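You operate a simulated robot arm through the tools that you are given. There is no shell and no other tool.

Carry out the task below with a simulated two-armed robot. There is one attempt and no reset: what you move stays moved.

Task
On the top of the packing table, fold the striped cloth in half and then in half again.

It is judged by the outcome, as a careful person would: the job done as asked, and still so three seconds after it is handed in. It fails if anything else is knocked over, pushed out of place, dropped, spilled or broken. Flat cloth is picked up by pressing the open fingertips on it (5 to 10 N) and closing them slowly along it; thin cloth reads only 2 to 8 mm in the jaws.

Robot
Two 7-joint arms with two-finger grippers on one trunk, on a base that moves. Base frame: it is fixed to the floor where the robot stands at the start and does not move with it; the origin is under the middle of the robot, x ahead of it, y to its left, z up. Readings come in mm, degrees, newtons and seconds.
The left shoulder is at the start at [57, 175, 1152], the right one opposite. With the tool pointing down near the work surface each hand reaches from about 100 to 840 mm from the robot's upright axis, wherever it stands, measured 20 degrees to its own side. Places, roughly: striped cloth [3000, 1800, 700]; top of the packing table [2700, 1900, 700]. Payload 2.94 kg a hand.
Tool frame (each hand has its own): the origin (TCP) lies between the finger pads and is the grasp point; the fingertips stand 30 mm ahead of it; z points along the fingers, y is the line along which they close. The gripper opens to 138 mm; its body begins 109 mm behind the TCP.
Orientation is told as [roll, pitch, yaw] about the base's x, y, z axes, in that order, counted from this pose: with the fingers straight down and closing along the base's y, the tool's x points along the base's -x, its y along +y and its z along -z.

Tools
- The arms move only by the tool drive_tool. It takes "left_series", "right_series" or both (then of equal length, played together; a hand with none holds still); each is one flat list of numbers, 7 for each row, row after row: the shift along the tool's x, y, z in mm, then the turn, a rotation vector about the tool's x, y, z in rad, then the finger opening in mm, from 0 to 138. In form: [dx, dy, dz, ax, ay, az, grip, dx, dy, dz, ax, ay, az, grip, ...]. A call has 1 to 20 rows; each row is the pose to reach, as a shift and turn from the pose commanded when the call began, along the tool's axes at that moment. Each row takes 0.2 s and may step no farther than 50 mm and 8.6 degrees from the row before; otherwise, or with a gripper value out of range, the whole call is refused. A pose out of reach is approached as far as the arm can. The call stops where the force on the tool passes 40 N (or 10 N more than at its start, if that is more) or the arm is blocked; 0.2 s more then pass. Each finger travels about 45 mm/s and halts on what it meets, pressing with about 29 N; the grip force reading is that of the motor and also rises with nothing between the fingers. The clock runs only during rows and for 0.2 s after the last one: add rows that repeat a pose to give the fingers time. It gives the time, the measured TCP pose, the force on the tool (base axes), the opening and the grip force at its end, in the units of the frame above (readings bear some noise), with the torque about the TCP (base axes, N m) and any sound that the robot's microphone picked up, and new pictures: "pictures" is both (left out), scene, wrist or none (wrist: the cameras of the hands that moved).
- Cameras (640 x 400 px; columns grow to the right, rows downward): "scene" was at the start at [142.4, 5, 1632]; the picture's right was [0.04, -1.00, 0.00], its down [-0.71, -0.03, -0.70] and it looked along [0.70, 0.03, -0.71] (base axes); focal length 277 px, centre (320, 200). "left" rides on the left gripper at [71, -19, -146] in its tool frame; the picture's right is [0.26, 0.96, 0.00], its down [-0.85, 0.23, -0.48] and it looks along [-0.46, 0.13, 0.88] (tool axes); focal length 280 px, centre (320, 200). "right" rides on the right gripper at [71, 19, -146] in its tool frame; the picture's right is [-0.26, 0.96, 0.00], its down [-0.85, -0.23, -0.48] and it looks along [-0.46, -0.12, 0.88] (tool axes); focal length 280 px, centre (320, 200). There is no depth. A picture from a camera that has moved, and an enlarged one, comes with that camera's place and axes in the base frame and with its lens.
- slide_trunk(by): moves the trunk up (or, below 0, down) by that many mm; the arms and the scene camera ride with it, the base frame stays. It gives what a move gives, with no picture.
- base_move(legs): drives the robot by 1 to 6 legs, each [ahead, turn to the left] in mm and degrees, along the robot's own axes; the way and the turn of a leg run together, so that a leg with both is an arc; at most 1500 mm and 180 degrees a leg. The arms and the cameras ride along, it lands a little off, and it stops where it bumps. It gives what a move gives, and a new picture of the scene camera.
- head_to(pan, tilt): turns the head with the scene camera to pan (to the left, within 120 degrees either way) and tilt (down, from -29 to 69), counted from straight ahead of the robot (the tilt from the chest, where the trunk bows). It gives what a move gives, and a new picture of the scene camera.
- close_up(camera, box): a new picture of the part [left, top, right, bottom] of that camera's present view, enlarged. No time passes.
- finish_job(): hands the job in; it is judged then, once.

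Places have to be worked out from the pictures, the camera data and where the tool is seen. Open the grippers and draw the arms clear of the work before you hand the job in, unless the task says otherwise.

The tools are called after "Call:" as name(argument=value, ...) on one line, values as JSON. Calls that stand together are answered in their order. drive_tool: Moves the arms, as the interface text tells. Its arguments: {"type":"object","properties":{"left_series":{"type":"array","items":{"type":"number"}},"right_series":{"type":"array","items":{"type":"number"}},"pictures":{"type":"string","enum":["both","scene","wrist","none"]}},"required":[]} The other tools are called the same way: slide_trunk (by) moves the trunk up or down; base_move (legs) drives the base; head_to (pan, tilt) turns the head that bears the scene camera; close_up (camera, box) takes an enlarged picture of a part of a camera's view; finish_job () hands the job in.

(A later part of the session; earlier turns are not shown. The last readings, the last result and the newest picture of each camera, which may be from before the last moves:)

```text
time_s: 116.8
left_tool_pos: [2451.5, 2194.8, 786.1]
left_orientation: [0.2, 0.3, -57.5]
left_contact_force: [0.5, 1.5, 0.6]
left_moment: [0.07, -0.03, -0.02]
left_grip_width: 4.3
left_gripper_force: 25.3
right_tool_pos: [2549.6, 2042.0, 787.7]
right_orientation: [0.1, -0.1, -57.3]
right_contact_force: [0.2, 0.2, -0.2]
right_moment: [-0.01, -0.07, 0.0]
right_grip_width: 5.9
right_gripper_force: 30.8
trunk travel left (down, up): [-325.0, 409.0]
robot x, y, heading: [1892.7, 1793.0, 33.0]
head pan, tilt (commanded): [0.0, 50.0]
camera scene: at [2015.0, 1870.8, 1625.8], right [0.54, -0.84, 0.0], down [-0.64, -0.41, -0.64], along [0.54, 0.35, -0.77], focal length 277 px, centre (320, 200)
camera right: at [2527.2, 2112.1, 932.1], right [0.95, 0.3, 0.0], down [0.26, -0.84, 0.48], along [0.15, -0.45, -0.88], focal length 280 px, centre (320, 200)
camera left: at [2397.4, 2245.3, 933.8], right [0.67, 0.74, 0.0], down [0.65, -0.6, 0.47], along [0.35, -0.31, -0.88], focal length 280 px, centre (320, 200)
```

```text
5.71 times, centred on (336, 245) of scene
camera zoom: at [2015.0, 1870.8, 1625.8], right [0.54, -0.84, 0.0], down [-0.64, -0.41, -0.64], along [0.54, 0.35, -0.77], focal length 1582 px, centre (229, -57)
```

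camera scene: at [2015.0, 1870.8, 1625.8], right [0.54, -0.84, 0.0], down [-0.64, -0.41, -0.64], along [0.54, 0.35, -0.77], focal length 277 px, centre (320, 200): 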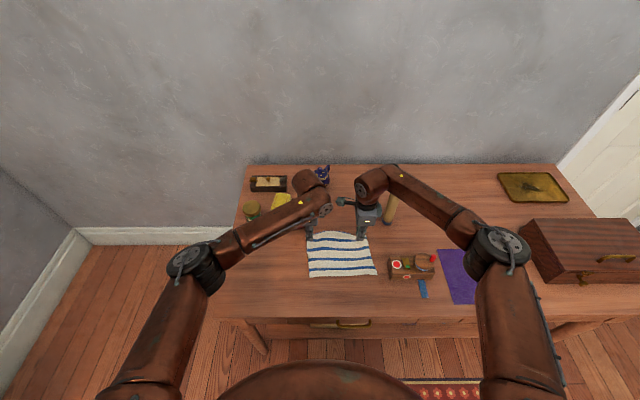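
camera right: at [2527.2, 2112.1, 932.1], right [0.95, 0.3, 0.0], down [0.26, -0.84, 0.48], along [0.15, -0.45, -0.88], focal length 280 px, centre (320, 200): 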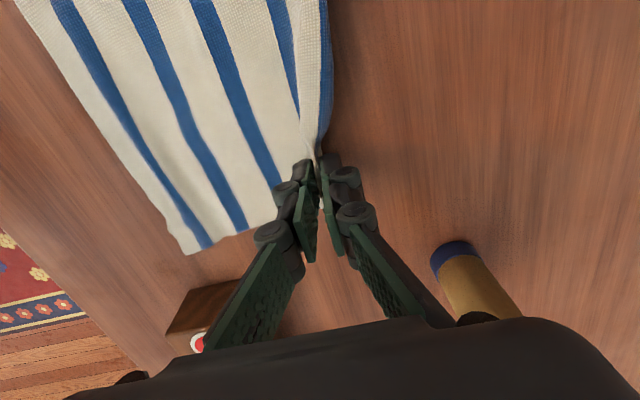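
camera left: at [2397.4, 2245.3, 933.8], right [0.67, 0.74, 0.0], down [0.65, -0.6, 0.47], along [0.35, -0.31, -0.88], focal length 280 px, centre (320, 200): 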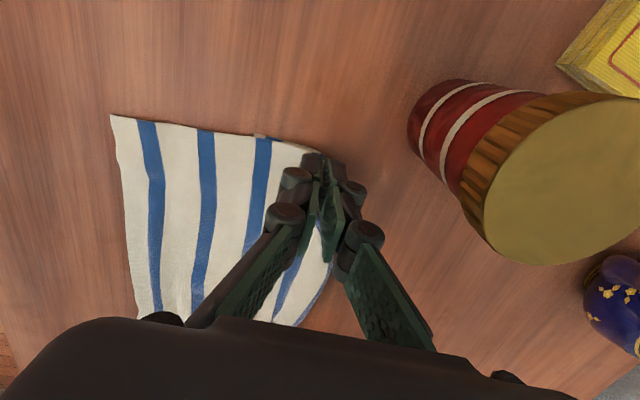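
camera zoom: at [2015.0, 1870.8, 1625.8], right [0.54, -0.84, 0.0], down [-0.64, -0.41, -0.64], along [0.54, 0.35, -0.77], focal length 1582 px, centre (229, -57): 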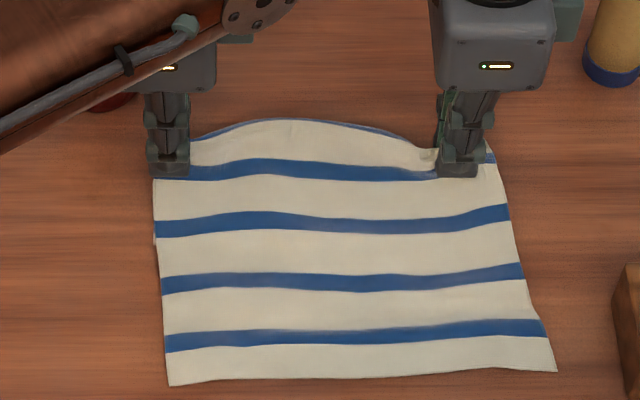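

The top layer lies flat with 4 stripes; the middle line is just on my side of the fourth stripe near the hands. I lower the last 12 mm, release and lift off.

Call:
drive_tool(left_series=[0, 3, 5, 0, 0, 0, 0, 0, 5, 10, 0, 0, 0, 0, 0, 5, 11, 0, 0, 0, 4, 0, 5, 11, 0, 0, 0, 10, 0, 5, 11, 0, 0, 0, 18, 0, 5, 10, 0, 0, 0, 26, 0, 5, 0, 0, 0, 0, 30, 0, 5, -20, 0, 0, 0, 30, 0, 5, -50, 0, 0, 0, 35, 0, 5, -80, 0, 0, 0, 40, 0, 5, -80, 0, 0, 0, 40], right_series=[0, 3, 5, 0, 0, 0, 0, 0, 5, 10, 0, 0, 0, 0, 0, 5, 12, 0, 0, 0, 4, 0, 5, 12, 0, 0, 0, 10, 0, 5, 12, 0, 0, 0, 18, 0, 5, 11, 0, 0, 0, 26, 0, 5, 0, 0, 0, 0, 30, 0, 5, -20, 0, 0, 0, 30, 0, 5, -50, 0, 0, 0, 35, 0, 5, -80, 0, 0, 0, 40, 0, 5, -80, 0, 0, 0, 40], pictures="both")

Call:
close_up(camera="scene", box=[280, 210, 392, 280])

```text
time_s: 119.2
left_tool_pos: [2453.5, 2198.2, 868.8]
left_orientation: [0.2, 0.5, -57.3]
left_contact_force: [-0.2, 0.0, 0.9]
left_moment: [0.01, 0.0, -0.02]
left_grip_width: 39.9
left_gripper_force: 0.1
right_tool_pos: [2553.8, 2047.0, 866.5]
right_orientation: [0.1, -0.1, -57.3]
right_contact_force: [0.2, 0.1, 0.0]
right_moment: [0.0, 0.02, 0.02]
right_grip_width: 39.9
right_gripper_force: 0.0
trunk travel left (down, up): [-325.0, 409.0]
robot x, y, heading: [1899.1, 1794.5, 33.0]
head pan, tilt (commanded): [0.0, 50.0]
camera scene: at [2015.3, 1871.1, 1625.7], right [0.54, -0.84, 0.0], down [-0.64, -0.41, -0.64], along [0.54, 0.35, -0.77], focal length 277 px, centre (320, 200)
camera right: at [2530.6, 2116.2, 1011.3], right [0.95, 0.3, 0.0], down [0.26, -0.84, 0.48], along [0.15, -0.46, -0.88], focal length 280 px, centre (320, 200)
camera left: at [2399.8, 2249.4, 1014.6], right [0.67, 0.74, 0.0], down [0.65, -0.59, 0.47], along [0.35, -0.31, -0.88], focal length 280 px, centre (320, 200)
```

scene: 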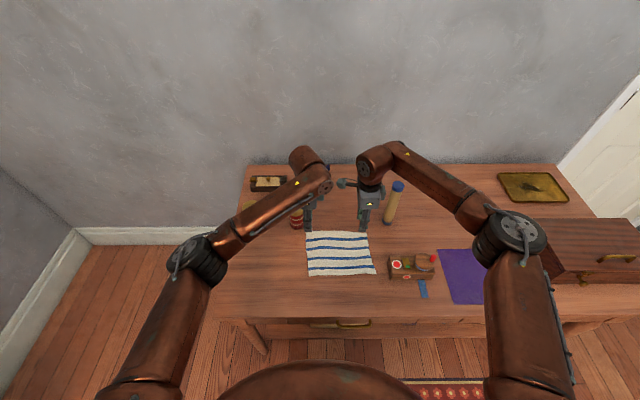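
right: 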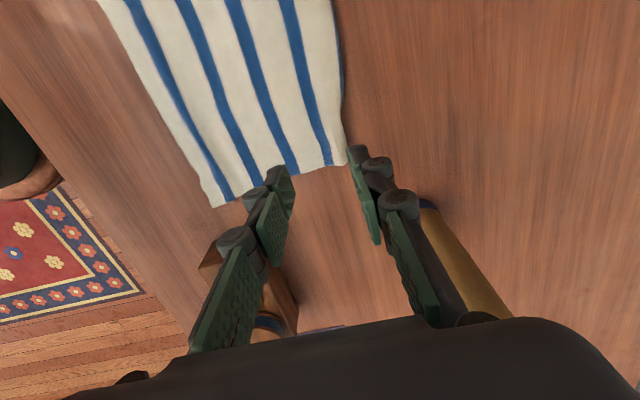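
left: 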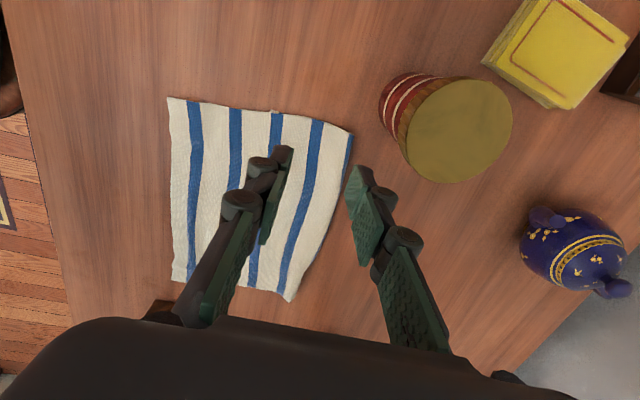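

```text
5.71 times, centred on (336, 245) of scene
camera zoom: at [2015.3, 1871.1, 1625.7], right [0.54, -0.84, 0.0], down [-0.64, -0.41, -0.64], along [0.54, 0.35, -0.77], focal length 1582 px, centre (229, -57)
```

zoom: 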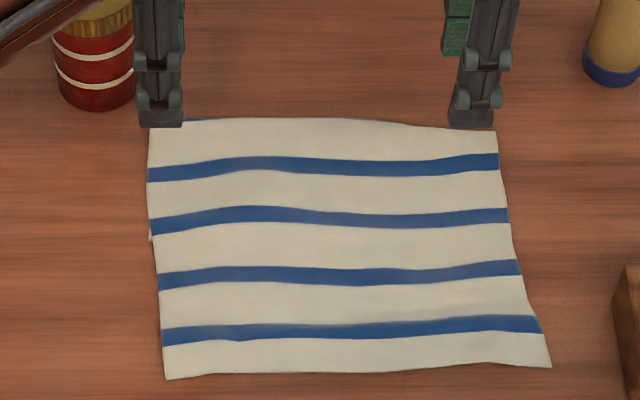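

The cloth lies neatly: top layer from crease X≈720 to edge X≈544, so the true middle line is at X≈674 (left) to 684 (right), just on my side of the fourth stripe. I position the hands over that line, 15 mm in from each side, at z≈788.

Call:
drive_tool(left_series=[-2, -12, 10, 0, 0, 0, 40, -2, -12, 35, 0, 0, 0, 40, -2, -12, 60, 0, 0, 0, 40, -2, -12, 80, 0, 0, 0, 40, -2, -12, 80, 0, 0, 0, 40], right_series=[-17, -5, 10, 0, 0, 0, 40, -17, -5, 35, 0, 0, 0, 40, -17, -5, 60, 0, 0, 0, 40, -17, -5, 78, 0, 0, 0, 40, -17, -5, 78, 0, 0, 0, 40], pictures="both")

```text
time_s: 120.4
left_tool_pos: [2444.2, 2192.3, 784.7]
left_orientation: [0.3, 0.5, -57.4]
left_contact_force: [0.3, 0.3, 0.2]
left_moment: [-0.03, -0.01, 0.02]
left_grip_width: 40.1
left_gripper_force: 0.2
right_tool_pos: [2559.3, 2028.6, 788.8]
right_orientation: [0.3, -0.2, -57.3]
right_contact_force: [0.6, -0.4, -0.3]
right_moment: [-0.02, 0.01, 0.02]
right_grip_width: 39.9
right_gripper_force: 0.1
trunk travel left (down, up): [-325.0, 409.0]
robot x, y, heading: [1900.8, 1798.0, 32.9]
head pan, tilt (commanded): [0.0, 50.0]
camera scene: at [2014.3, 1870.5, 1625.9], right [0.54, -0.84, 0.0], down [-0.64, -0.41, -0.64], along [0.54, 0.35, -0.77], focal length 277 px, centre (320, 200)
camera right: at [2536.2, 2097.2, 933.3], right [0.95, 0.3, 0.0], down [0.26, -0.84, 0.48], along [0.15, -0.45, -0.88], focal length 280 px, centre (320, 200)
camera left: at [2391.2, 2242.0, 933.1], right [0.67, 0.74, 0.01], down [0.65, -0.6, 0.47], along [0.35, -0.31, -0.88], focal length 280 px, centre (320, 200)
```

scene: 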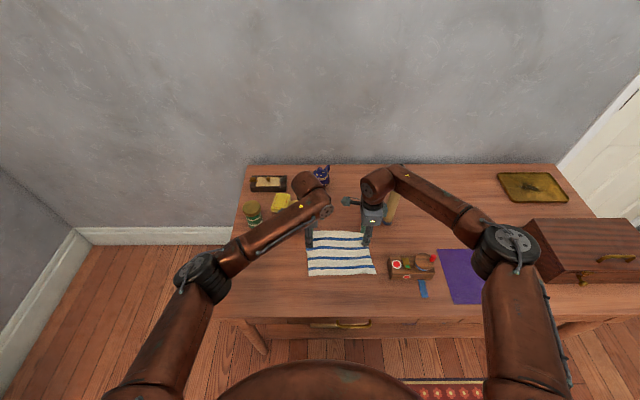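
right: 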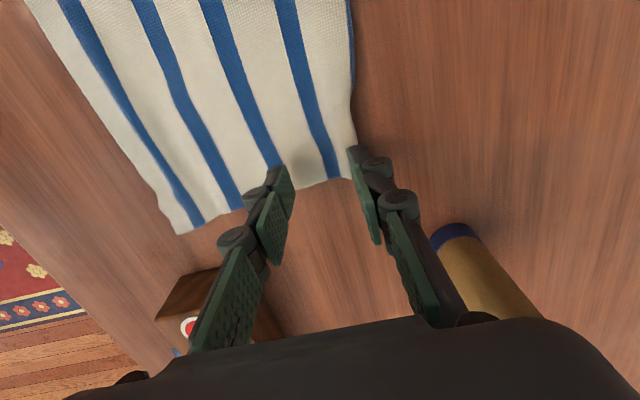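
left: 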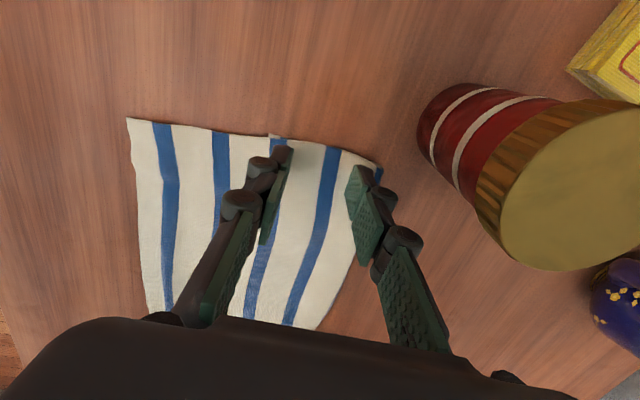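

Both hands sit on the middle line; I nudge the right 8 mm inward and 4 mm toward me, then lower to light contact.

Call:
drive_tool(left_series=[0, 0, 4, 0, 0, 0, 40, 0, 0, 8, 0, 0, 0, 40, 0, 0, 11, 0, 0, 0, 40, 0, 0, 11, 0, 0, 0, 40], right_series=[4, -2, 4, 0, 0, 0, 40, 8, -4, 10, 0, 0, 0, 40, 8, -4, 15, 0, 0, 0, 40, 8, -4, 15, 0, 0, 0, 40], pictures="none")

```text
time_s: 121.4
left_tool_pos: [2444.2, 2191.6, 774.8]
left_orientation: [0.1, 0.4, -57.4]
left_contact_force: [0.0, 0.3, -0.4]
left_moment: [-0.03, -0.01, 0.0]
left_grip_width: 39.8
left_gripper_force: 0.0
right_tool_pos: [2550.5, 2031.9, 772.8]
right_orientation: [0.1, -0.1, -57.2]
right_contact_force: [-0.5, 1.8, 6.0]
right_moment: [0.06, -0.12, 0.0]
right_grip_width: 40.4
right_gripper_force: 0.1
trunk travel left (down, up): [-325.0, 409.0]
robot x, y, heading: [1898.4, 1795.7, 32.9]
head pan, tilt (commanded): [0.0, 50.0]
```

Right touches at 6 N; I lower the left 3 mm and close both slowly to 20 mm.

Call:
drive_tool(left_series=[0, 0, 2, 0, 0, 0, 40, 0, 0, 3, 0, 0, 0, 40, 0, 0, 3, 0, 0, 0, 37, 0, 0, 3, 0, 0, 0, 34, 0, 0, 3, 0, 0, 0, 31, 0, 0, 3, 0, 0, 0, 28, 0, 0, 3, 0, 0, 0, 25, 0, 0, 3, 0, 0, 0, 22, 0, 0, 3, 0, 0, 0, 20], right_series=[0, 0, 0, 0, 0, 0, 40, 0, 0, 0, 0, 0, 0, 40, 0, 0, 0, 0, 0, 0, 37, 0, 0, 0, 0, 0, 0, 34, 0, 0, 0, 0, 0, 0, 31, 0, 0, 0, 0, 0, 0, 28, 0, 0, 0, 0, 0, 0, 25, 0, 0, 0, 0, 0, 0, 22, 0, 0, 0, 0, 0, 0, 20], pictures="wrist")

```text
time_s: 123.4
left_tool_pos: [2444.6, 2191.0, 772.4]
left_orientation: [0.2, 0.4, -57.4]
left_contact_force: [-0.1, 0.3, 0.5]
left_moment: [-0.01, -0.03, 0.01]
left_grip_width: 20.0
left_gripper_force: 0.0
right_tool_pos: [2550.9, 2031.7, 772.8]
right_orientation: [0.2, -0.2, -57.3]
right_contact_force: [-0.3, 0.1, 5.5]
right_moment: [-0.02, -0.13, -0.05]
right_grip_width: 19.0
right_gripper_force: 0.1
trunk travel left (down, up): [-325.0, 409.0]
robot x, y, heading: [1898.1, 1799.0, 32.8]
head pan, tilt (commanded): [0.0, 50.0]
camera right: at [2527.5, 2101.0, 917.8], right [0.95, 0.3, 0.0], down [0.26, -0.84, 0.48], along [0.15, -0.46, -0.88], focal length 280 px, centre (320, 200)
camera left: at [2390.2, 2241.4, 918.9], right [0.67, 0.74, 0.01], down [0.65, -0.6, 0.47], along [0.35, -0.31, -0.88], focal length 280 px, centre (320, 200)
```

right: 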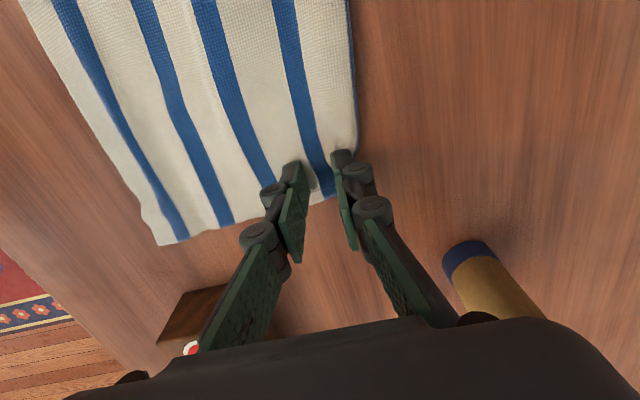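
left: 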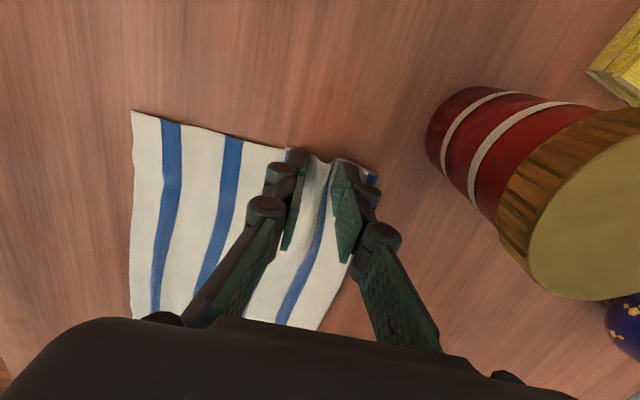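

Left has a good ridge; the right slid over. I finish the left pinch and meanwhile reopen the right to try again with more pressure.

Call:
drive_tool(left_series=[0, 0, 0, 0, 0, 0, 17, 0, 0, 0, 0, 0, 0, 14, 0, 0, 0, 0, 0, 0, 11, 0, 0, 0, 0, 0, 0, 8, 0, 0, 0, 0, 0, 0, 5, 0, 0, 0, 0, 0, 0, 2, 0, 0, 0, 0, 0, 0, 0, 0, 0, 0, 0, 0, 0, 0, 0, 0, 0, 0, 0, 0, 0], right_series=[0, 0, -6, 0, 0, 0, 22, 0, 0, -8, 0, 0, 0, 28, 0, 0, -8, 0, 0, 0, 34, 0, 0, -8, 0, 0, 0, 42, 0, 0, -8, 0, 0, 0, 44, 0, 0, -4, 0, 0, 0, 44, 0, 0, 0, 0, 0, 0, 44, 0, 0, 1.5, 0, 0, 0, 44, 0, 0, 1.5, 0, 0, 0, 44], pictures="wrist")

```text
time_s: 125.4
left_tool_pos: [2444.3, 2191.2, 771.8]
left_orientation: [0.2, 0.3, -57.4]
left_contact_force: [-0.6, -0.8, 0.9]
left_moment: [0.0, 0.0, 0.05]
left_grip_width: 4.3
left_gripper_force: 29.1
right_tool_pos: [2551.0, 2032.4, 773.0]
right_orientation: [0.1, -0.1, -57.3]
right_contact_force: [1.2, -0.2, 2.8]
right_moment: [-0.1, -0.01, 0.0]
right_grip_width: 43.9
right_gripper_force: 0.0
trunk travel left (down, up): [-325.0, 409.0]
robot x, y, heading: [1895.3, 1795.2, 32.7]
head pan, tilt (commanded): [0.0, 50.0]
camera right: at [2528.1, 2100.9, 917.0], right [0.95, 0.3, 0.0], down [0.26, -0.84, 0.48], along [0.15, -0.45, -0.88], focal length 280 px, centre (320, 200)
camera left: at [2390.4, 2241.5, 918.9], right [0.67, 0.74, 0.01], down [0.65, -0.6, 0.47], along [0.35, -0.31, -0.88], focal length 280 px, centre (320, 200)
```

right: 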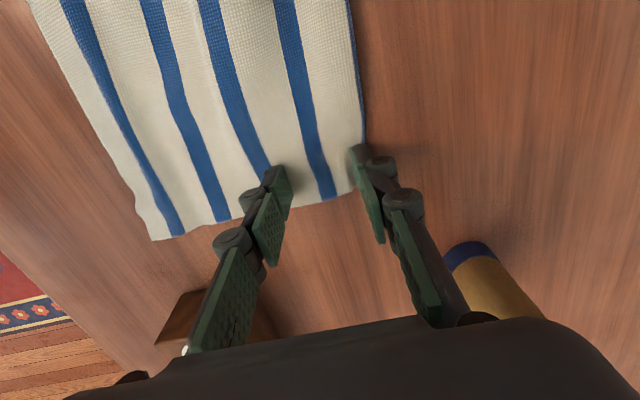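
left: 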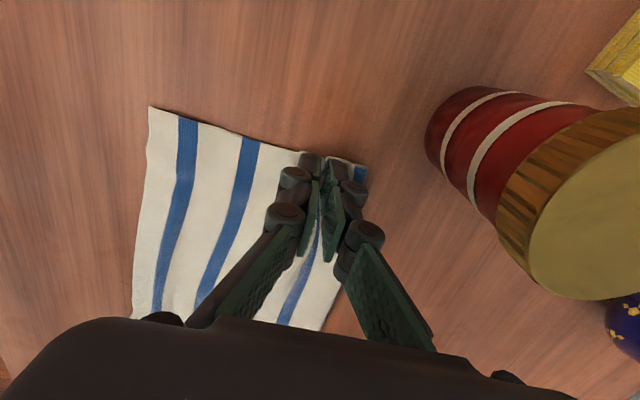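

Left is pinched (4.3 mm). The right needs to be about 9 mm nearer to me; I shift it, press to around 12 N and close slowly.

Call:
drive_tool(right_series=[0, -3, -6, 0, 0, 0, 42, 0, -9, -6, 0, 0, 0, 40, 0, -9, -2, 0, 0, 0, 40, 0, -9, 2, 0, 0, 0, 40, 0, -9, 3.5, 0, 0, 0, 40, 0, -9, 3.5, 0, 0, 0, 37, 0, -9, 3.5, 0, 0, 0, 34, 0, -9, 3.5, 0, 0, 0, 31, 0, -9, 3.5, 0, 0, 0, 28, 0, -9, 3.5, 0, 0, 0, 25, 0, -9, 3.5, 0, 0, 0, 22, 0, -9, 3.5, 0, 0, 0, 20], pictures="wrist")

```text
time_s: 128.0
left_tool_pos: [2442.7, 2191.2, 774.0]
left_orientation: [0.2, 0.4, -57.4]
left_contact_force: [0.1, 0.5, -0.9]
left_moment: [-0.01, 0.0, 0.02]
left_grip_width: 4.3
left_gripper_force: 28.5
right_tool_pos: [2541.8, 2026.0, 770.0]
right_orientation: [0.2, -0.1, -57.3]
right_contact_force: [-3.8, -1.3, 25.1]
right_moment: [-0.27, 0.23, -0.03]
right_grip_width: 19.4
right_gripper_force: 0.1
trunk travel left (down, up): [-325.0, 409.0]
robot x, y, heading: [1901.2, 1793.4, 33.0]
head pan, tilt (commanded): [0.0, 50.0]
camera right: at [2518.7, 2096.0, 915.4], right [0.95, 0.3, 0.0], down [0.26, -0.84, 0.48], along [0.15, -0.45, -0.88], focal length 280 px, centre (320, 200)
```

right: 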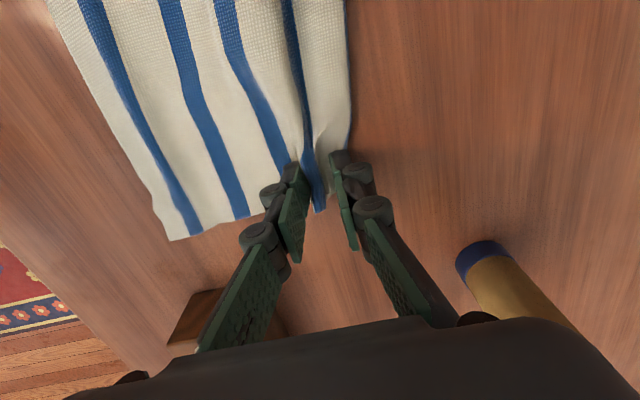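

The ridge has formed on the right around the fourth stripe. I ease 1 mm and close fully.

Call:
drive_tool(right_series=[0, 0, -1, 0, 0, 0, 17, 0, 0, -1, 0, 0, 0, 14, 0, 0, -1, 0, 0, 0, 11, 0, 0, -1, 0, 0, 0, 8, 0, 0, -1, 0, 0, 0, 5, 0, 0, -1, 0, 0, 0, 2, 0, 0, -1, 0, 0, 0, 0, 0, 0, -1, 0, 0, 0, 0, 0, 0, -1, 0, 0, 0, 0], pictures="wrist")

```text
time_s: 130.0
left_tool_pos: [2443.7, 2190.9, 772.5]
left_orientation: [0.3, 0.5, -57.4]
left_contact_force: [-0.3, -0.5, -0.1]
left_moment: [-0.04, 0.0, 0.04]
left_grip_width: 4.4
left_gripper_force: 28.9
right_tool_pos: [2542.8, 2027.5, 769.9]
right_orientation: [0.1, -0.2, -57.3]
right_contact_force: [-0.1, -0.9, 5.6]
right_moment: [-0.04, -0.02, -0.03]
right_grip_width: 4.4
right_gripper_force: 29.9
trunk travel left (down, up): [-325.0, 409.0]
robot x, y, heading: [1897.8, 1793.2, 32.9]
head pan, tilt (commanded): [0.0, 50.0]
camera right: at [2520.0, 2096.2, 914.5], right [0.95, 0.3, 0.0], down [0.26, -0.84, 0.48], along [0.15, -0.46, -0.88], focal length 280 px, centre (320, 200)
```

right: 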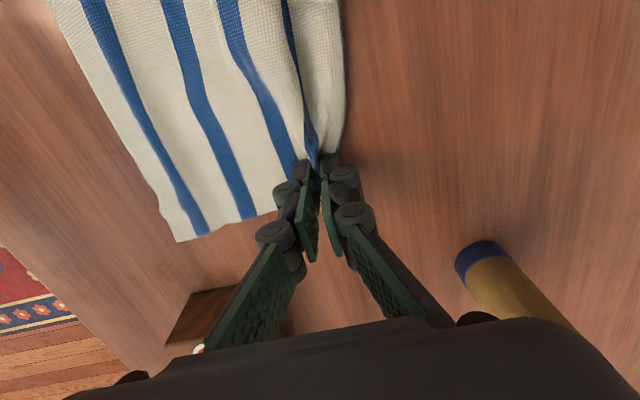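

Both read 4.4 mm. I lift 70 mm and look whether only the top layer was picked up and the halves unroll.

Call:
drive_tool(left_series=[0, 0, -8, 0, 0, 0, 0, 0, 0, -20, 0, 0, 0, 0, 0, 0, -35, 0, 0, 0, 0, 0, 0, -50, 0, 0, 0, 0, 0, 0, -65, 0, 0, 0, 0, 0, 0, -80, 0, 0, 0, 0, 0, 0, -80, 0, 0, 0, 0], right_series=[0, 0, -8, 0, 0, 0, 0, 0, 0, -20, 0, 0, 0, 0, 0, 0, -35, 0, 0, 0, 0, 0, 0, -50, 0, 0, 0, 0, 0, 0, -65, 0, 0, 0, 0, 0, 0, -80, 0, 0, 0, 0, 0, 0, -80, 0, 0, 0, 0], pictures="both")

Call:
close_up(camera="scene", box=[280, 200, 392, 270])

```text
time_s: 131.6
left_tool_pos: [2444.4, 2187.9, 852.7]
left_orientation: [0.2, 0.4, -57.4]
left_contact_force: [-0.4, -0.5, 0.0]
left_moment: [-0.01, 0.01, 0.0]
left_grip_width: 4.2
left_gripper_force: 28.6
right_tool_pos: [2543.8, 2023.2, 848.9]
right_orientation: [0.1, 0.0, -57.3]
right_contact_force: [-1.1, -0.2, 0.3]
right_moment: [-0.02, -0.06, 0.0]
right_grip_width: 6.0
right_gripper_force: 35.3
trunk travel left (down, up): [-325.0, 409.0]
robot x, y, heading: [1896.1, 1797.1, 32.6]
head pan, tilt (commanded): [0.0, 50.0]
camera scene: at [2014.9, 1870.9, 1625.7], right [0.54, -0.84, 0.0], down [-0.64, -0.41, -0.64], along [0.54, 0.35, -0.77], focal length 277 px, centre (320, 200)
camera right: at [2520.8, 2094.1, 993.5], right [0.95, 0.3, 0.0], down [0.26, -0.84, 0.48], along [0.15, -0.46, -0.88], focal length 280 px, centre (320, 200)
camera left: at [2391.3, 2238.4, 999.7], right [0.67, 0.74, 0.01], down [0.65, -0.6, 0.47], along [0.35, -0.31, -0.88], focal length 280 px, centre (320, 200)
```

scene: 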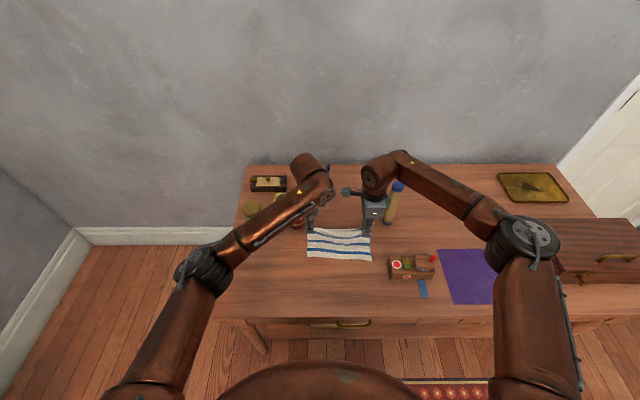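
right: 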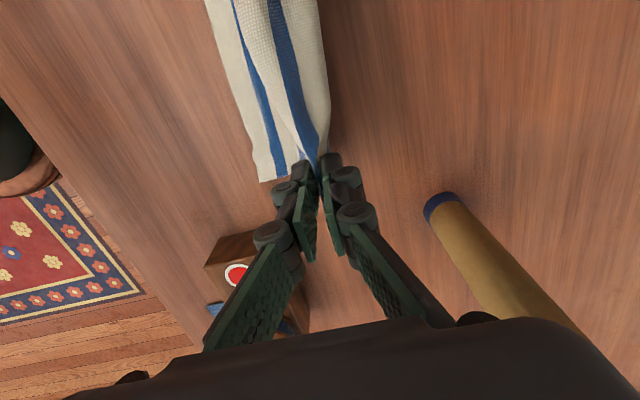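
left: 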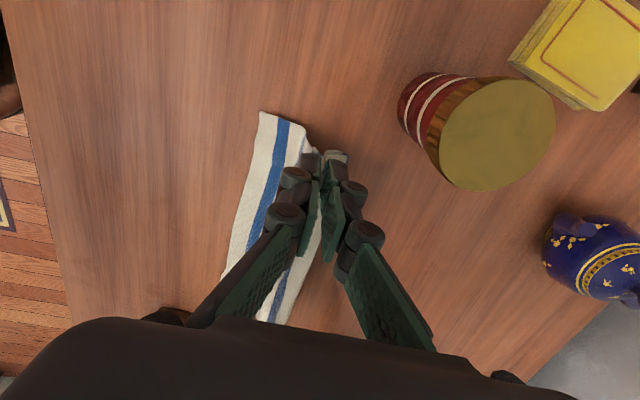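

```text
5.71 times, centred on (336, 235) of scene
camera zoom: at [2014.9, 1870.9, 1625.7], right [0.54, -0.84, 0.0], down [-0.64, -0.41, -0.64], along [0.54, 0.35, -0.77], focal length 1582 px, centre (229, 0)
```

zoom: 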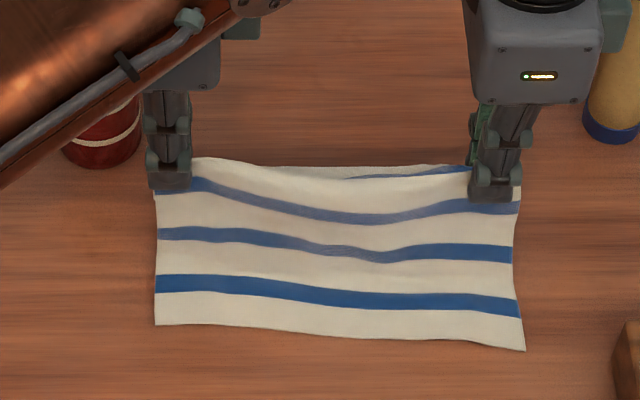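

Only the top layer was picked up: the near half now shows three stripes with the fourth at the crease — the true middle. I lift to full hang.

Call:
drive_tool(left_series=[0, -5, -15, 0, 0, 0, 0, 0, -10, -35, 0, 0, 0, 0, 0, -15, -55, 0, 0, 0, 0, 0, -20, -75, 0, 0, 0, 0, 0, -25, -95, 0, 0, 0, 0, 0, -30, -110, 0, 0, 0, 0, 0, -30, -110, 0, 0, 0, 0, 0, -30, -110, 0, 0, 0, 0], right_series=[0, -5, -15, 0, 0, 0, 0, 0, -10, -35, 0, 0, 0, 0, 0, -15, -55, 0, 0, 0, 0, 0, -20, -75, 0, 0, 0, 0, 0, -25, -95, 0, 0, 0, 0, 0, -30, -110, 0, 0, 0, 0, 0, -30, -110, 0, 0, 0, 0, 0, -30, -110, 0, 0, 0, 0], pictures="both")

Call:
close_up(camera="scene", box=[290, 200, 386, 260])

Call:
close_up(camera="right", box=[200, 0, 420, 200])

```text
time_s: 133.4
left_tool_pos: [2418.1, 2171.9, 963.8]
left_orientation: [0.2, 0.4, -57.4]
left_contact_force: [1.2, -0.7, 0.5]
left_moment: [-0.01, 0.0, 0.02]
left_grip_width: 4.4
left_gripper_force: 29.4
right_tool_pos: [2516.5, 2009.6, 960.9]
right_orientation: [0.1, -0.2, -57.4]
right_contact_force: [-1.6, 0.0, -1.9]
right_moment: [0.02, -0.14, 0.0]
right_grip_width: 6.4
right_gripper_force: 33.0
trunk travel left (down, up): [-325.0, 409.0]
robot x, y, heading: [1897.7, 1795.5, 32.7]
head pan, tilt (commanded): [0.0, 50.0]
camera scene: at [2014.1, 1870.6, 1625.9], right [0.54, -0.84, 0.0], down [-0.64, -0.41, -0.64], along [0.54, 0.35, -0.77], focal length 277 px, centre (320, 200)
camera right: at [2493.4, 2079.8, 1105.8], right [0.95, 0.3, 0.0], down [0.26, -0.84, 0.48], along [0.15, -0.45, -0.88], focal length 280 px, centre (320, 200)
camera left: at [2364.9, 2222.6, 1110.6], right [0.67, 0.74, 0.01], down [0.65, -0.6, 0.47], along [0.35, -0.31, -0.88], focal length 280 px, centre (320, 200)
```

scene: 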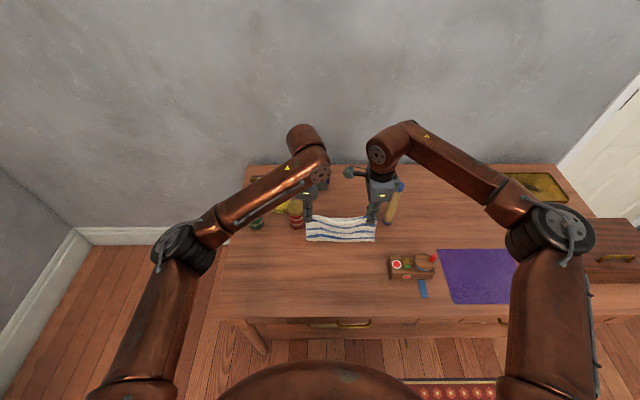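
right: 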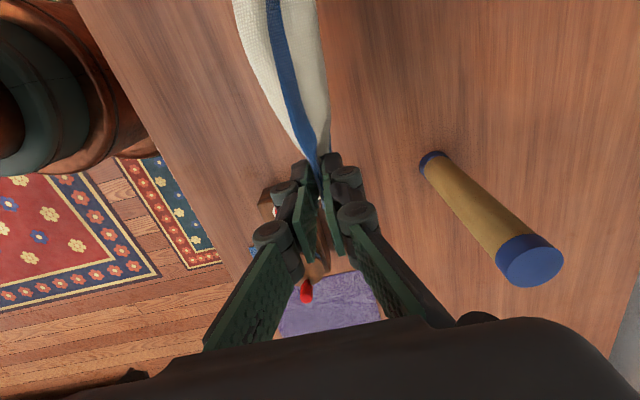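
left: 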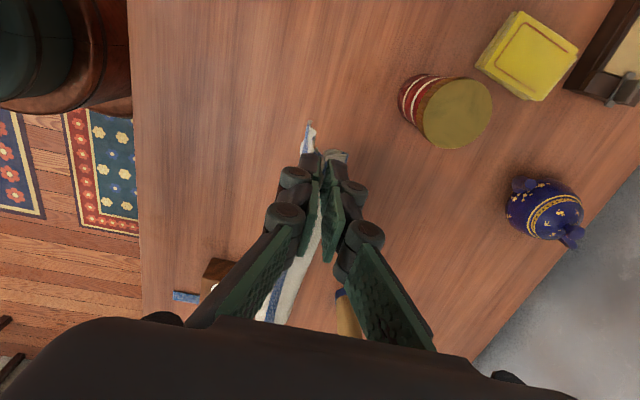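

```text
6.67 times, centred on (338, 230) of scene
camera zoom: at [2014.1, 1870.6, 1625.9], right [0.54, -0.84, 0.0], down [-0.64, -0.41, -0.64], along [0.54, 0.35, -0.77], focal length 1846 px, centre (200, 0)
```

zoom: 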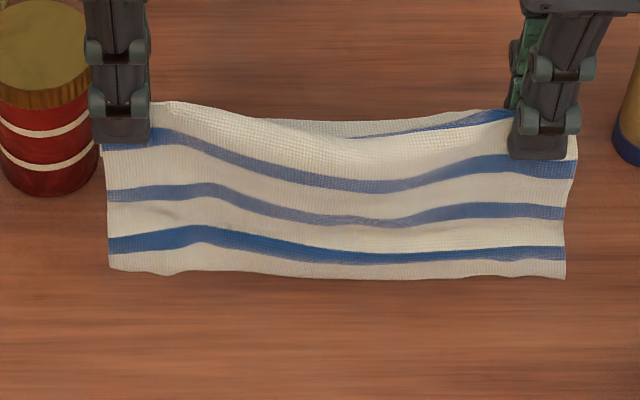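

```text
2.00 times, centred on (310, 100) of right
camera zoom: at [2493.4, 2079.8, 1105.8], right [0.95, 0.3, 0.0], down [0.26, -0.84, 0.48], along [0.15, -0.45, -0.88], focal length 561 px, centre (340, 400)
```

zoom: 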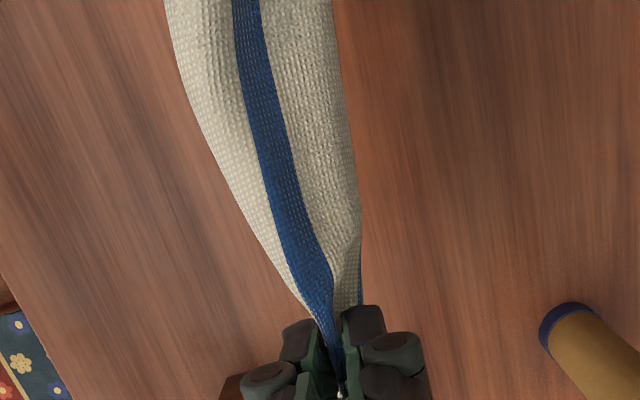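

The crease now sits on the fourth stripe and both halves hang evenly. I bring it back to X≈505 and lay it forward again so the crease ends at X≈641.

Call:
drive_tool(left_series=[0, -12, 0, 0, 0, 0, 0, 0, -35, 0, 0, 0, 0, 0, 0, -60, 0, 0, 0, 0, 0, 0, -85, 0, 0, 0, 0, 0, 0, -110, 5, 0, 0, 0, 0, 0, -128, 15, 0, 0, 0, 0, 0, -136, 30, 0, 0, 0, 0, 0, -136, 45, 0, 0, 0, 0, 0, -136, 54, 0, 0, 0, 0, 0, -126, 62, 0, 0, 0, 0, 0, -112, 72, 0, 0, 0, 0, 0, -98, 84, 0, 0, 0, 0, 0, -84, 97, 0, 0, 0, 0, 0, -70, 110, 0, 0, 0, 0, 0, -56, 123, 0, 0, 0, 0, 0, -42, 137, 0, 0, 0, 0, 0, -28, 151, 0, 0, 0, 0, 0, -14, 165, 0, 0, 0, 0, 0, -4, 177, 0, 0, 0, 0, 0, 0, 184, 0, 0, 0, 0], right_series=[0, -7, 0, 0, 0, 0, 0, 0, -30, 0, 0, 0, 0, 0, 0, -55, 0, 0, 0, 0, 0, 0, -80, 0, 0, 0, 0, 0, 0, -105, 5, 0, 0, 0, 0, 0, -123, 15, 0, 0, 0, 0, 0, -131, 30, 0, 0, 0, 0, 0, -131, 45, 0, 0, 0, 0, 0, -131, 54, 0, 0, 0, 0, 0, -121, 62, 0, 0, 0, 0, 0, -107, 72, 0, 0, 0, 0, 0, -93, 84, 0, 0, 0, 0, 0, -79, 97, 0, 0, 0, 0, 0, -65, 110, 0, 0, 0, 0, 0, -51, 123, 0, 0, 0, 0, 0, -37, 137, 0, 0, 0, 0, 0, -23, 151, 0, 0, 0, 0, 0, -9, 165, 0, 0, 0, 0, 0, 1, 177, 0, 0, 0, 0, 0, 5, 182, 0, 0, 0, 0], pictures="both")

Call:
close_up(camera="scene", box=[280, 215, 392, 285])

```text
time_s: 137.6
left_tool_pos: [2418.4, 2173.6, 777.0]
left_orientation: [0.2, 0.4, -57.6]
left_contact_force: [0.7, -0.6, 2.0]
left_moment: [0.02, 0.01, -0.05]
left_grip_width: 4.3
left_gripper_force: 29.4
right_tool_pos: [2521.8, 2013.6, 775.8]
right_orientation: [0.1, -0.2, -57.3]
right_contact_force: [-0.6, -1.0, 3.5]
right_moment: [-0.01, -0.05, 0.04]
right_grip_width: 3.0
right_gripper_force: 29.9
trunk travel left (down, up): [-325.0, 409.0]
robot x, y, heading: [1894.1, 1791.1, 32.7]
head pan, tilt (commanded): [0.0, 50.0]
camera scene: at [2014.3, 1870.6, 1625.9], right [0.54, -0.84, 0.0], down [-0.64, -0.41, -0.64], along [0.54, 0.35, -0.77], focal length 277 px, centre (320, 200)
camera right: at [2499.1, 2083.3, 919.9], right [0.95, 0.3, 0.0], down [0.26, -0.84, 0.48], along [0.15, -0.45, -0.88], focal length 280 px, centre (320, 200)
camera left: at [2364.5, 2223.7, 924.3], right [0.67, 0.74, 0.01], down [0.65, -0.6, 0.47], along [0.35, -0.31, -0.88], focal length 280 px, centre (320, 200)
```

scene: 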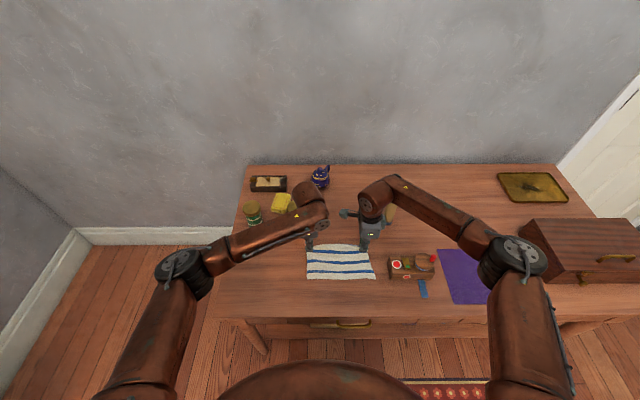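
right: 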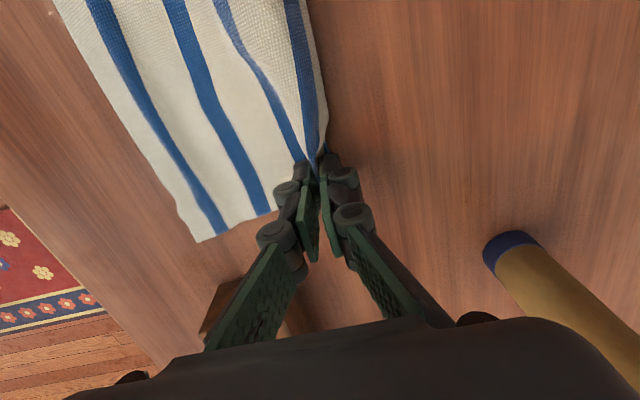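
left: 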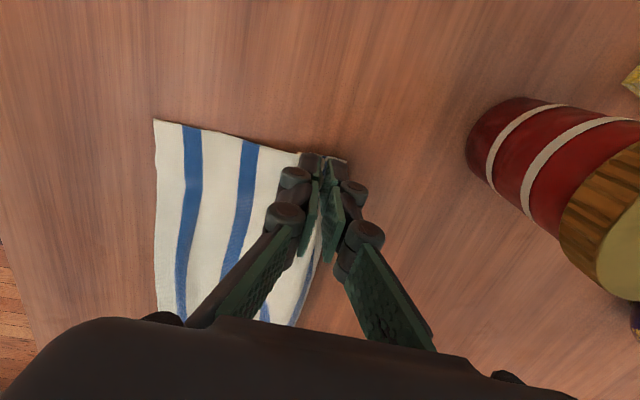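

```text
5.71 times, centred on (336, 250) of scene
camera zoom: at [2014.3, 1870.6, 1625.9], right [0.54, -0.84, 0.0], down [-0.64, -0.41, -0.64], along [0.54, 0.35, -0.77], focal length 1582 px, centre (229, -86)
```

zoom: 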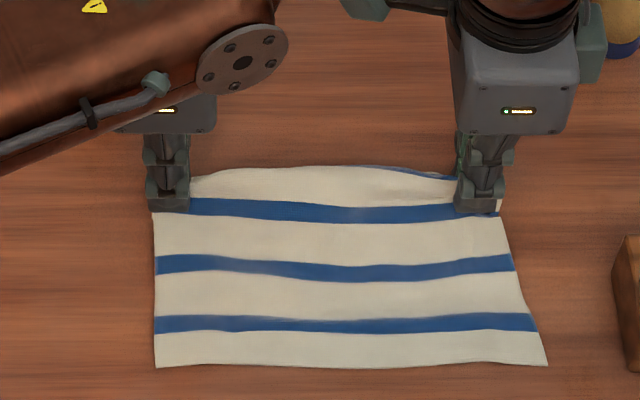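

Laid down nicely: three stripes on top with the fourth at the crease. I release and lift off to inspect the fold.

Call:
drive_tool(left_series=[0, 0, 2, 0, 0, 0, 0, 0, 0, 2, 0, 0, 0, 5, 0, 0, 2, 0, 0, 0, 12, 0, 0, 2, 0, 0, 0, 20, 0, 0, 1, 0, 0, 0, 26, 0, 0, -8, 0, 0, 0, 30, 0, 0, -25, 0, 0, 0, 30, 0, 0, -60, 0, 0, 0, 40, 0, 0, -100, 0, 0, 0, 40, 0, 0, -120, 0, 0, 0, 40, 0, 0, -120, 0, 0, 0, 40], right_series=[0, 0, 2, 0, 0, 0, 0, 0, 0, 2, 0, 0, 0, 5, 0, 0, 2, 0, 0, 0, 12, 0, 0, 2, 0, 0, 0, 20, 0, 0, 1, 0, 0, 0, 26, 0, 0, -8, 0, 0, 0, 30, 0, 0, -25, 0, 0, 0, 30, 0, 0, -60, 0, 0, 0, 40, 0, 0, -100, 0, 0, 0, 40, 0, 0, -120, 0, 0, 0, 40, 0, 0, -120, 0, 0, 0, 40], pictures="both")

Call:
close_up(camera="scene", box=[280, 215, 392, 285])

```text
time_s: 140.0
left_tool_pos: [2419.7, 2175.0, 898.3]
left_orientation: [0.2, 0.4, -57.4]
left_contact_force: [-0.3, 0.1, -0.2]
left_moment: [-0.01, 0.04, 0.01]
left_grip_width: 39.8
left_gripper_force: 0.1
right_tool_pos: [2522.8, 2012.3, 899.0]
right_orientation: [0.0, -0.2, -57.2]
right_contact_force: [0.6, -0.3, -0.5]
right_moment: [-0.02, 0.0, -0.01]
right_grip_width: 40.2
right_gripper_force: 0.0
trunk travel left (down, up): [-325.0, 409.0]
robot x, y, heading: [1894.0, 1797.2, 32.7]
head pan, tilt (commanded): [0.0, 50.0]
camera scene: at [2014.9, 1871.0, 1625.7], right [0.54, -0.84, 0.0], down [-0.64, -0.41, -0.64], along [0.54, 0.35, -0.77], focal length 277 px, centre (320, 200)
camera right: at [2500.1, 2081.9, 1043.2], right [0.95, 0.3, 0.0], down [0.26, -0.84, 0.48], along [0.15, -0.46, -0.88], focal length 280 px, centre (320, 200)
camera left: at [2366.3, 2225.4, 1044.1], right [0.67, 0.74, 0.0], down [0.65, -0.59, 0.47], along [0.35, -0.31, -0.88], focal length 280 px, centre (320, 200)
```

scene: 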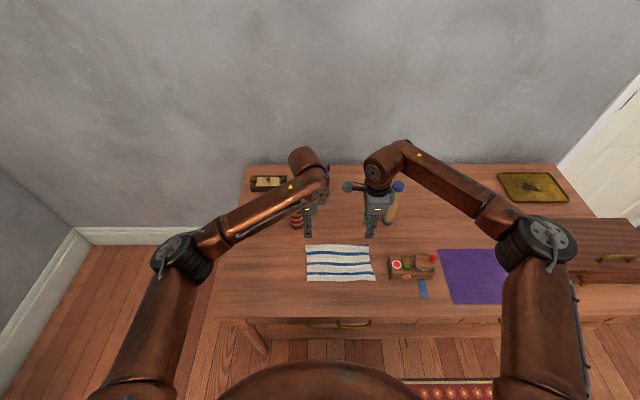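
right: 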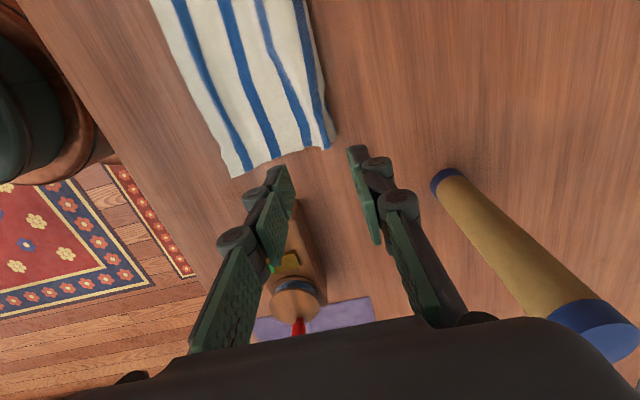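
left: 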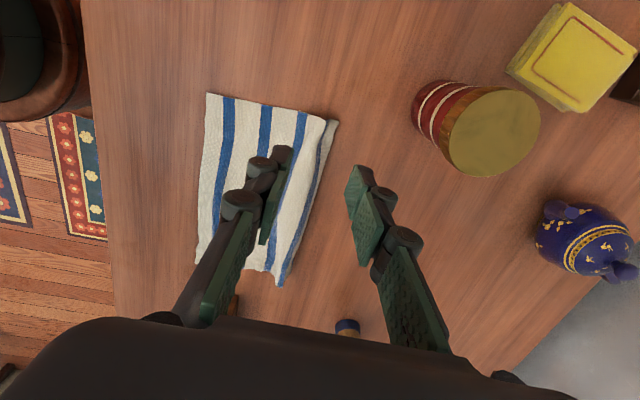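

```text
5.71 times, centred on (336, 250) of scene
camera zoom: at [2014.9, 1871.0, 1625.7], right [0.54, -0.84, 0.0], down [-0.64, -0.41, -0.64], along [0.54, 0.35, -0.77], focal length 1582 px, centre (229, -86)
```

zoom: 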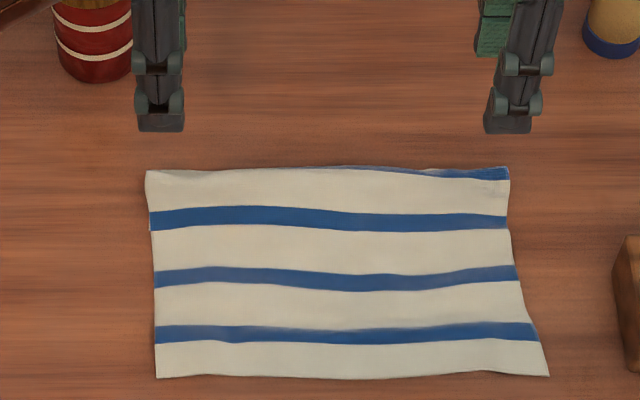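

Fold one is now a clean rectangle: crease at X≈661, edges at X≈523, y from about 47 to −182, with three stripes on top. For the second fold I'll use the left hand alone at the middle of the left edge (one finger outside the edge to catch both layers), so I park the right hand up and to the right, and turn the left hand back 90°.

Call:
drive_tool(left_series=[0, 0, -15, 0, 0, 0, 40, 0, 0, -30, 0, 0, -0.13, 40, 0, 0, -40, 0, 0, -0.27, 40, 0, 0, -40, 0, 0, -0.41, 40, 0, 0, -40, 0, 0, -0.55, 40, 0, 0, -40, 0, 0, -0.69, 40, 0, 0, -40, 0, 0, -0.83, 40, 0, 0, -40, 0, 0, -0.97, 40, 0, 0, -40, 0, 0, -1.11, 40, 0, 0, -40, 0, 0, -1.25, 40, 0, 0, -40, 0, 0, -1.39, 40, 0, 0, -40, 0, 0, -1.53, 40, 0, 0, -40, 0, 0, -1.571, 40, 0, 0, -40, 0, 0, -1.571, 40], right_series=[0, 0, -30, 0, 0, 0, 40, 0, 0, -60, 0, 0, 0, 40, 0, 0, -90, 0, 0, 0, 40, -15, -15, -120, 0, 0, 0, 40, -35, -35, -130, 0, 0, 0, 40, -55, -55, -130, 0, 0, 0, 40, -75, -75, -130, 0, 0, 0, 40, -95, -95, -130, 0, 0, 0, 40, -115, -115, -130, 0, 0, 0, 40, -135, -135, -130, 0, 0, 0, 40, -150, -155, -130, 0, 0, 0, 40, -165, -175, -130, 0, 0, 0, 40, -175, -190, -130, 0, 0, 0, 40, -175, -190, -130, 0, 0, 0, 40], pictures="both")

Call:
close_up(camera="scene", box=[280, 215, 392, 285])

```text
time_s: 143.0
left_tool_pos: [2420.0, 2172.5, 936.4]
left_orientation: [0.4, -0.2, 32.6]
left_contact_force: [0.2, 0.0, 0.0]
left_moment: [0.01, -0.03, 0.03]
left_grip_width: 40.4
left_gripper_force: 0.1
right_tool_pos: [2453.6, 1762.9, 1028.0]
right_orientation: [0.0, -0.1, -57.3]
right_contact_force: [-0.4, 0.6, 0.4]
right_moment: [-0.02, -0.01, 0.01]
right_grip_width: 39.9
right_gripper_force: 0.1
trunk travel left (down, up): [-325.0, 409.0]
robot x, y, heading: [1899.9, 1791.5, 32.8]
head pan, tilt (commanded): [0.0, 50.0]
camera scene: at [2014.9, 1870.8, 1625.8], right [0.54, -0.84, 0.0], down [-0.64, -0.41, -0.64], along [0.54, 0.35, -0.77], focal length 277 px, centre (320, 200)
camera right: at [2432.1, 1832.6, 1172.4], right [0.95, 0.3, 0.0], down [0.26, -0.84, 0.48], along [0.15, -0.45, -0.88], focal length 280 px, centre (320, 200)
camera left: at [2371.9, 2119.1, 1083.3], right [-0.74, 0.67, 0.01], down [0.59, 0.65, 0.48], along [0.32, 0.36, -0.88], focal length 280 px, centre (320, 200)
```

scene: 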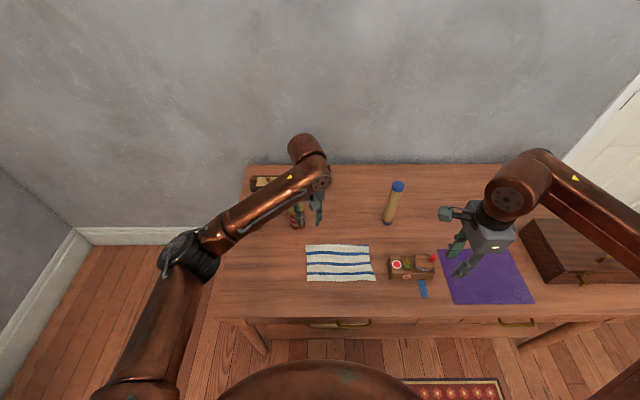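
right: 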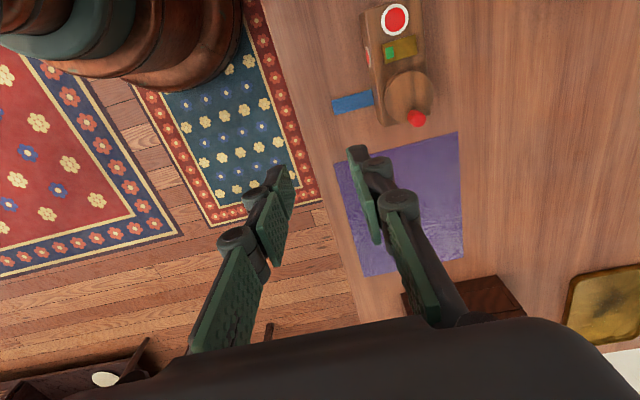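
left: 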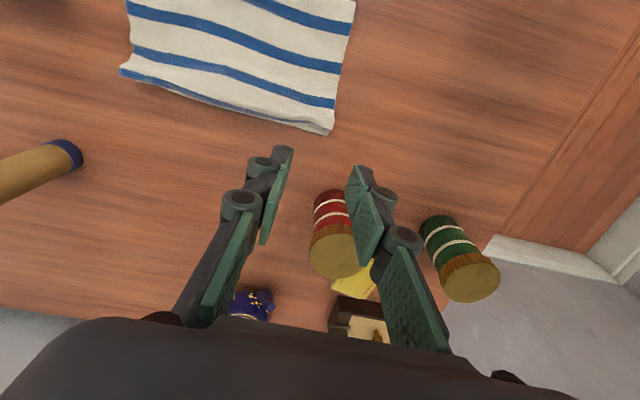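

```text
5.71 times, centred on (336, 250) of scene
camera zoom: at [2014.9, 1870.8, 1625.8], right [0.54, -0.84, 0.0], down [-0.64, -0.41, -0.64], along [0.54, 0.35, -0.77], focal length 1582 px, centre (229, -86)
```

zoom: 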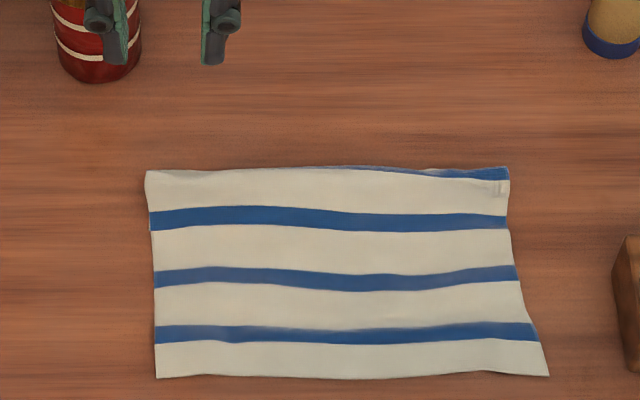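

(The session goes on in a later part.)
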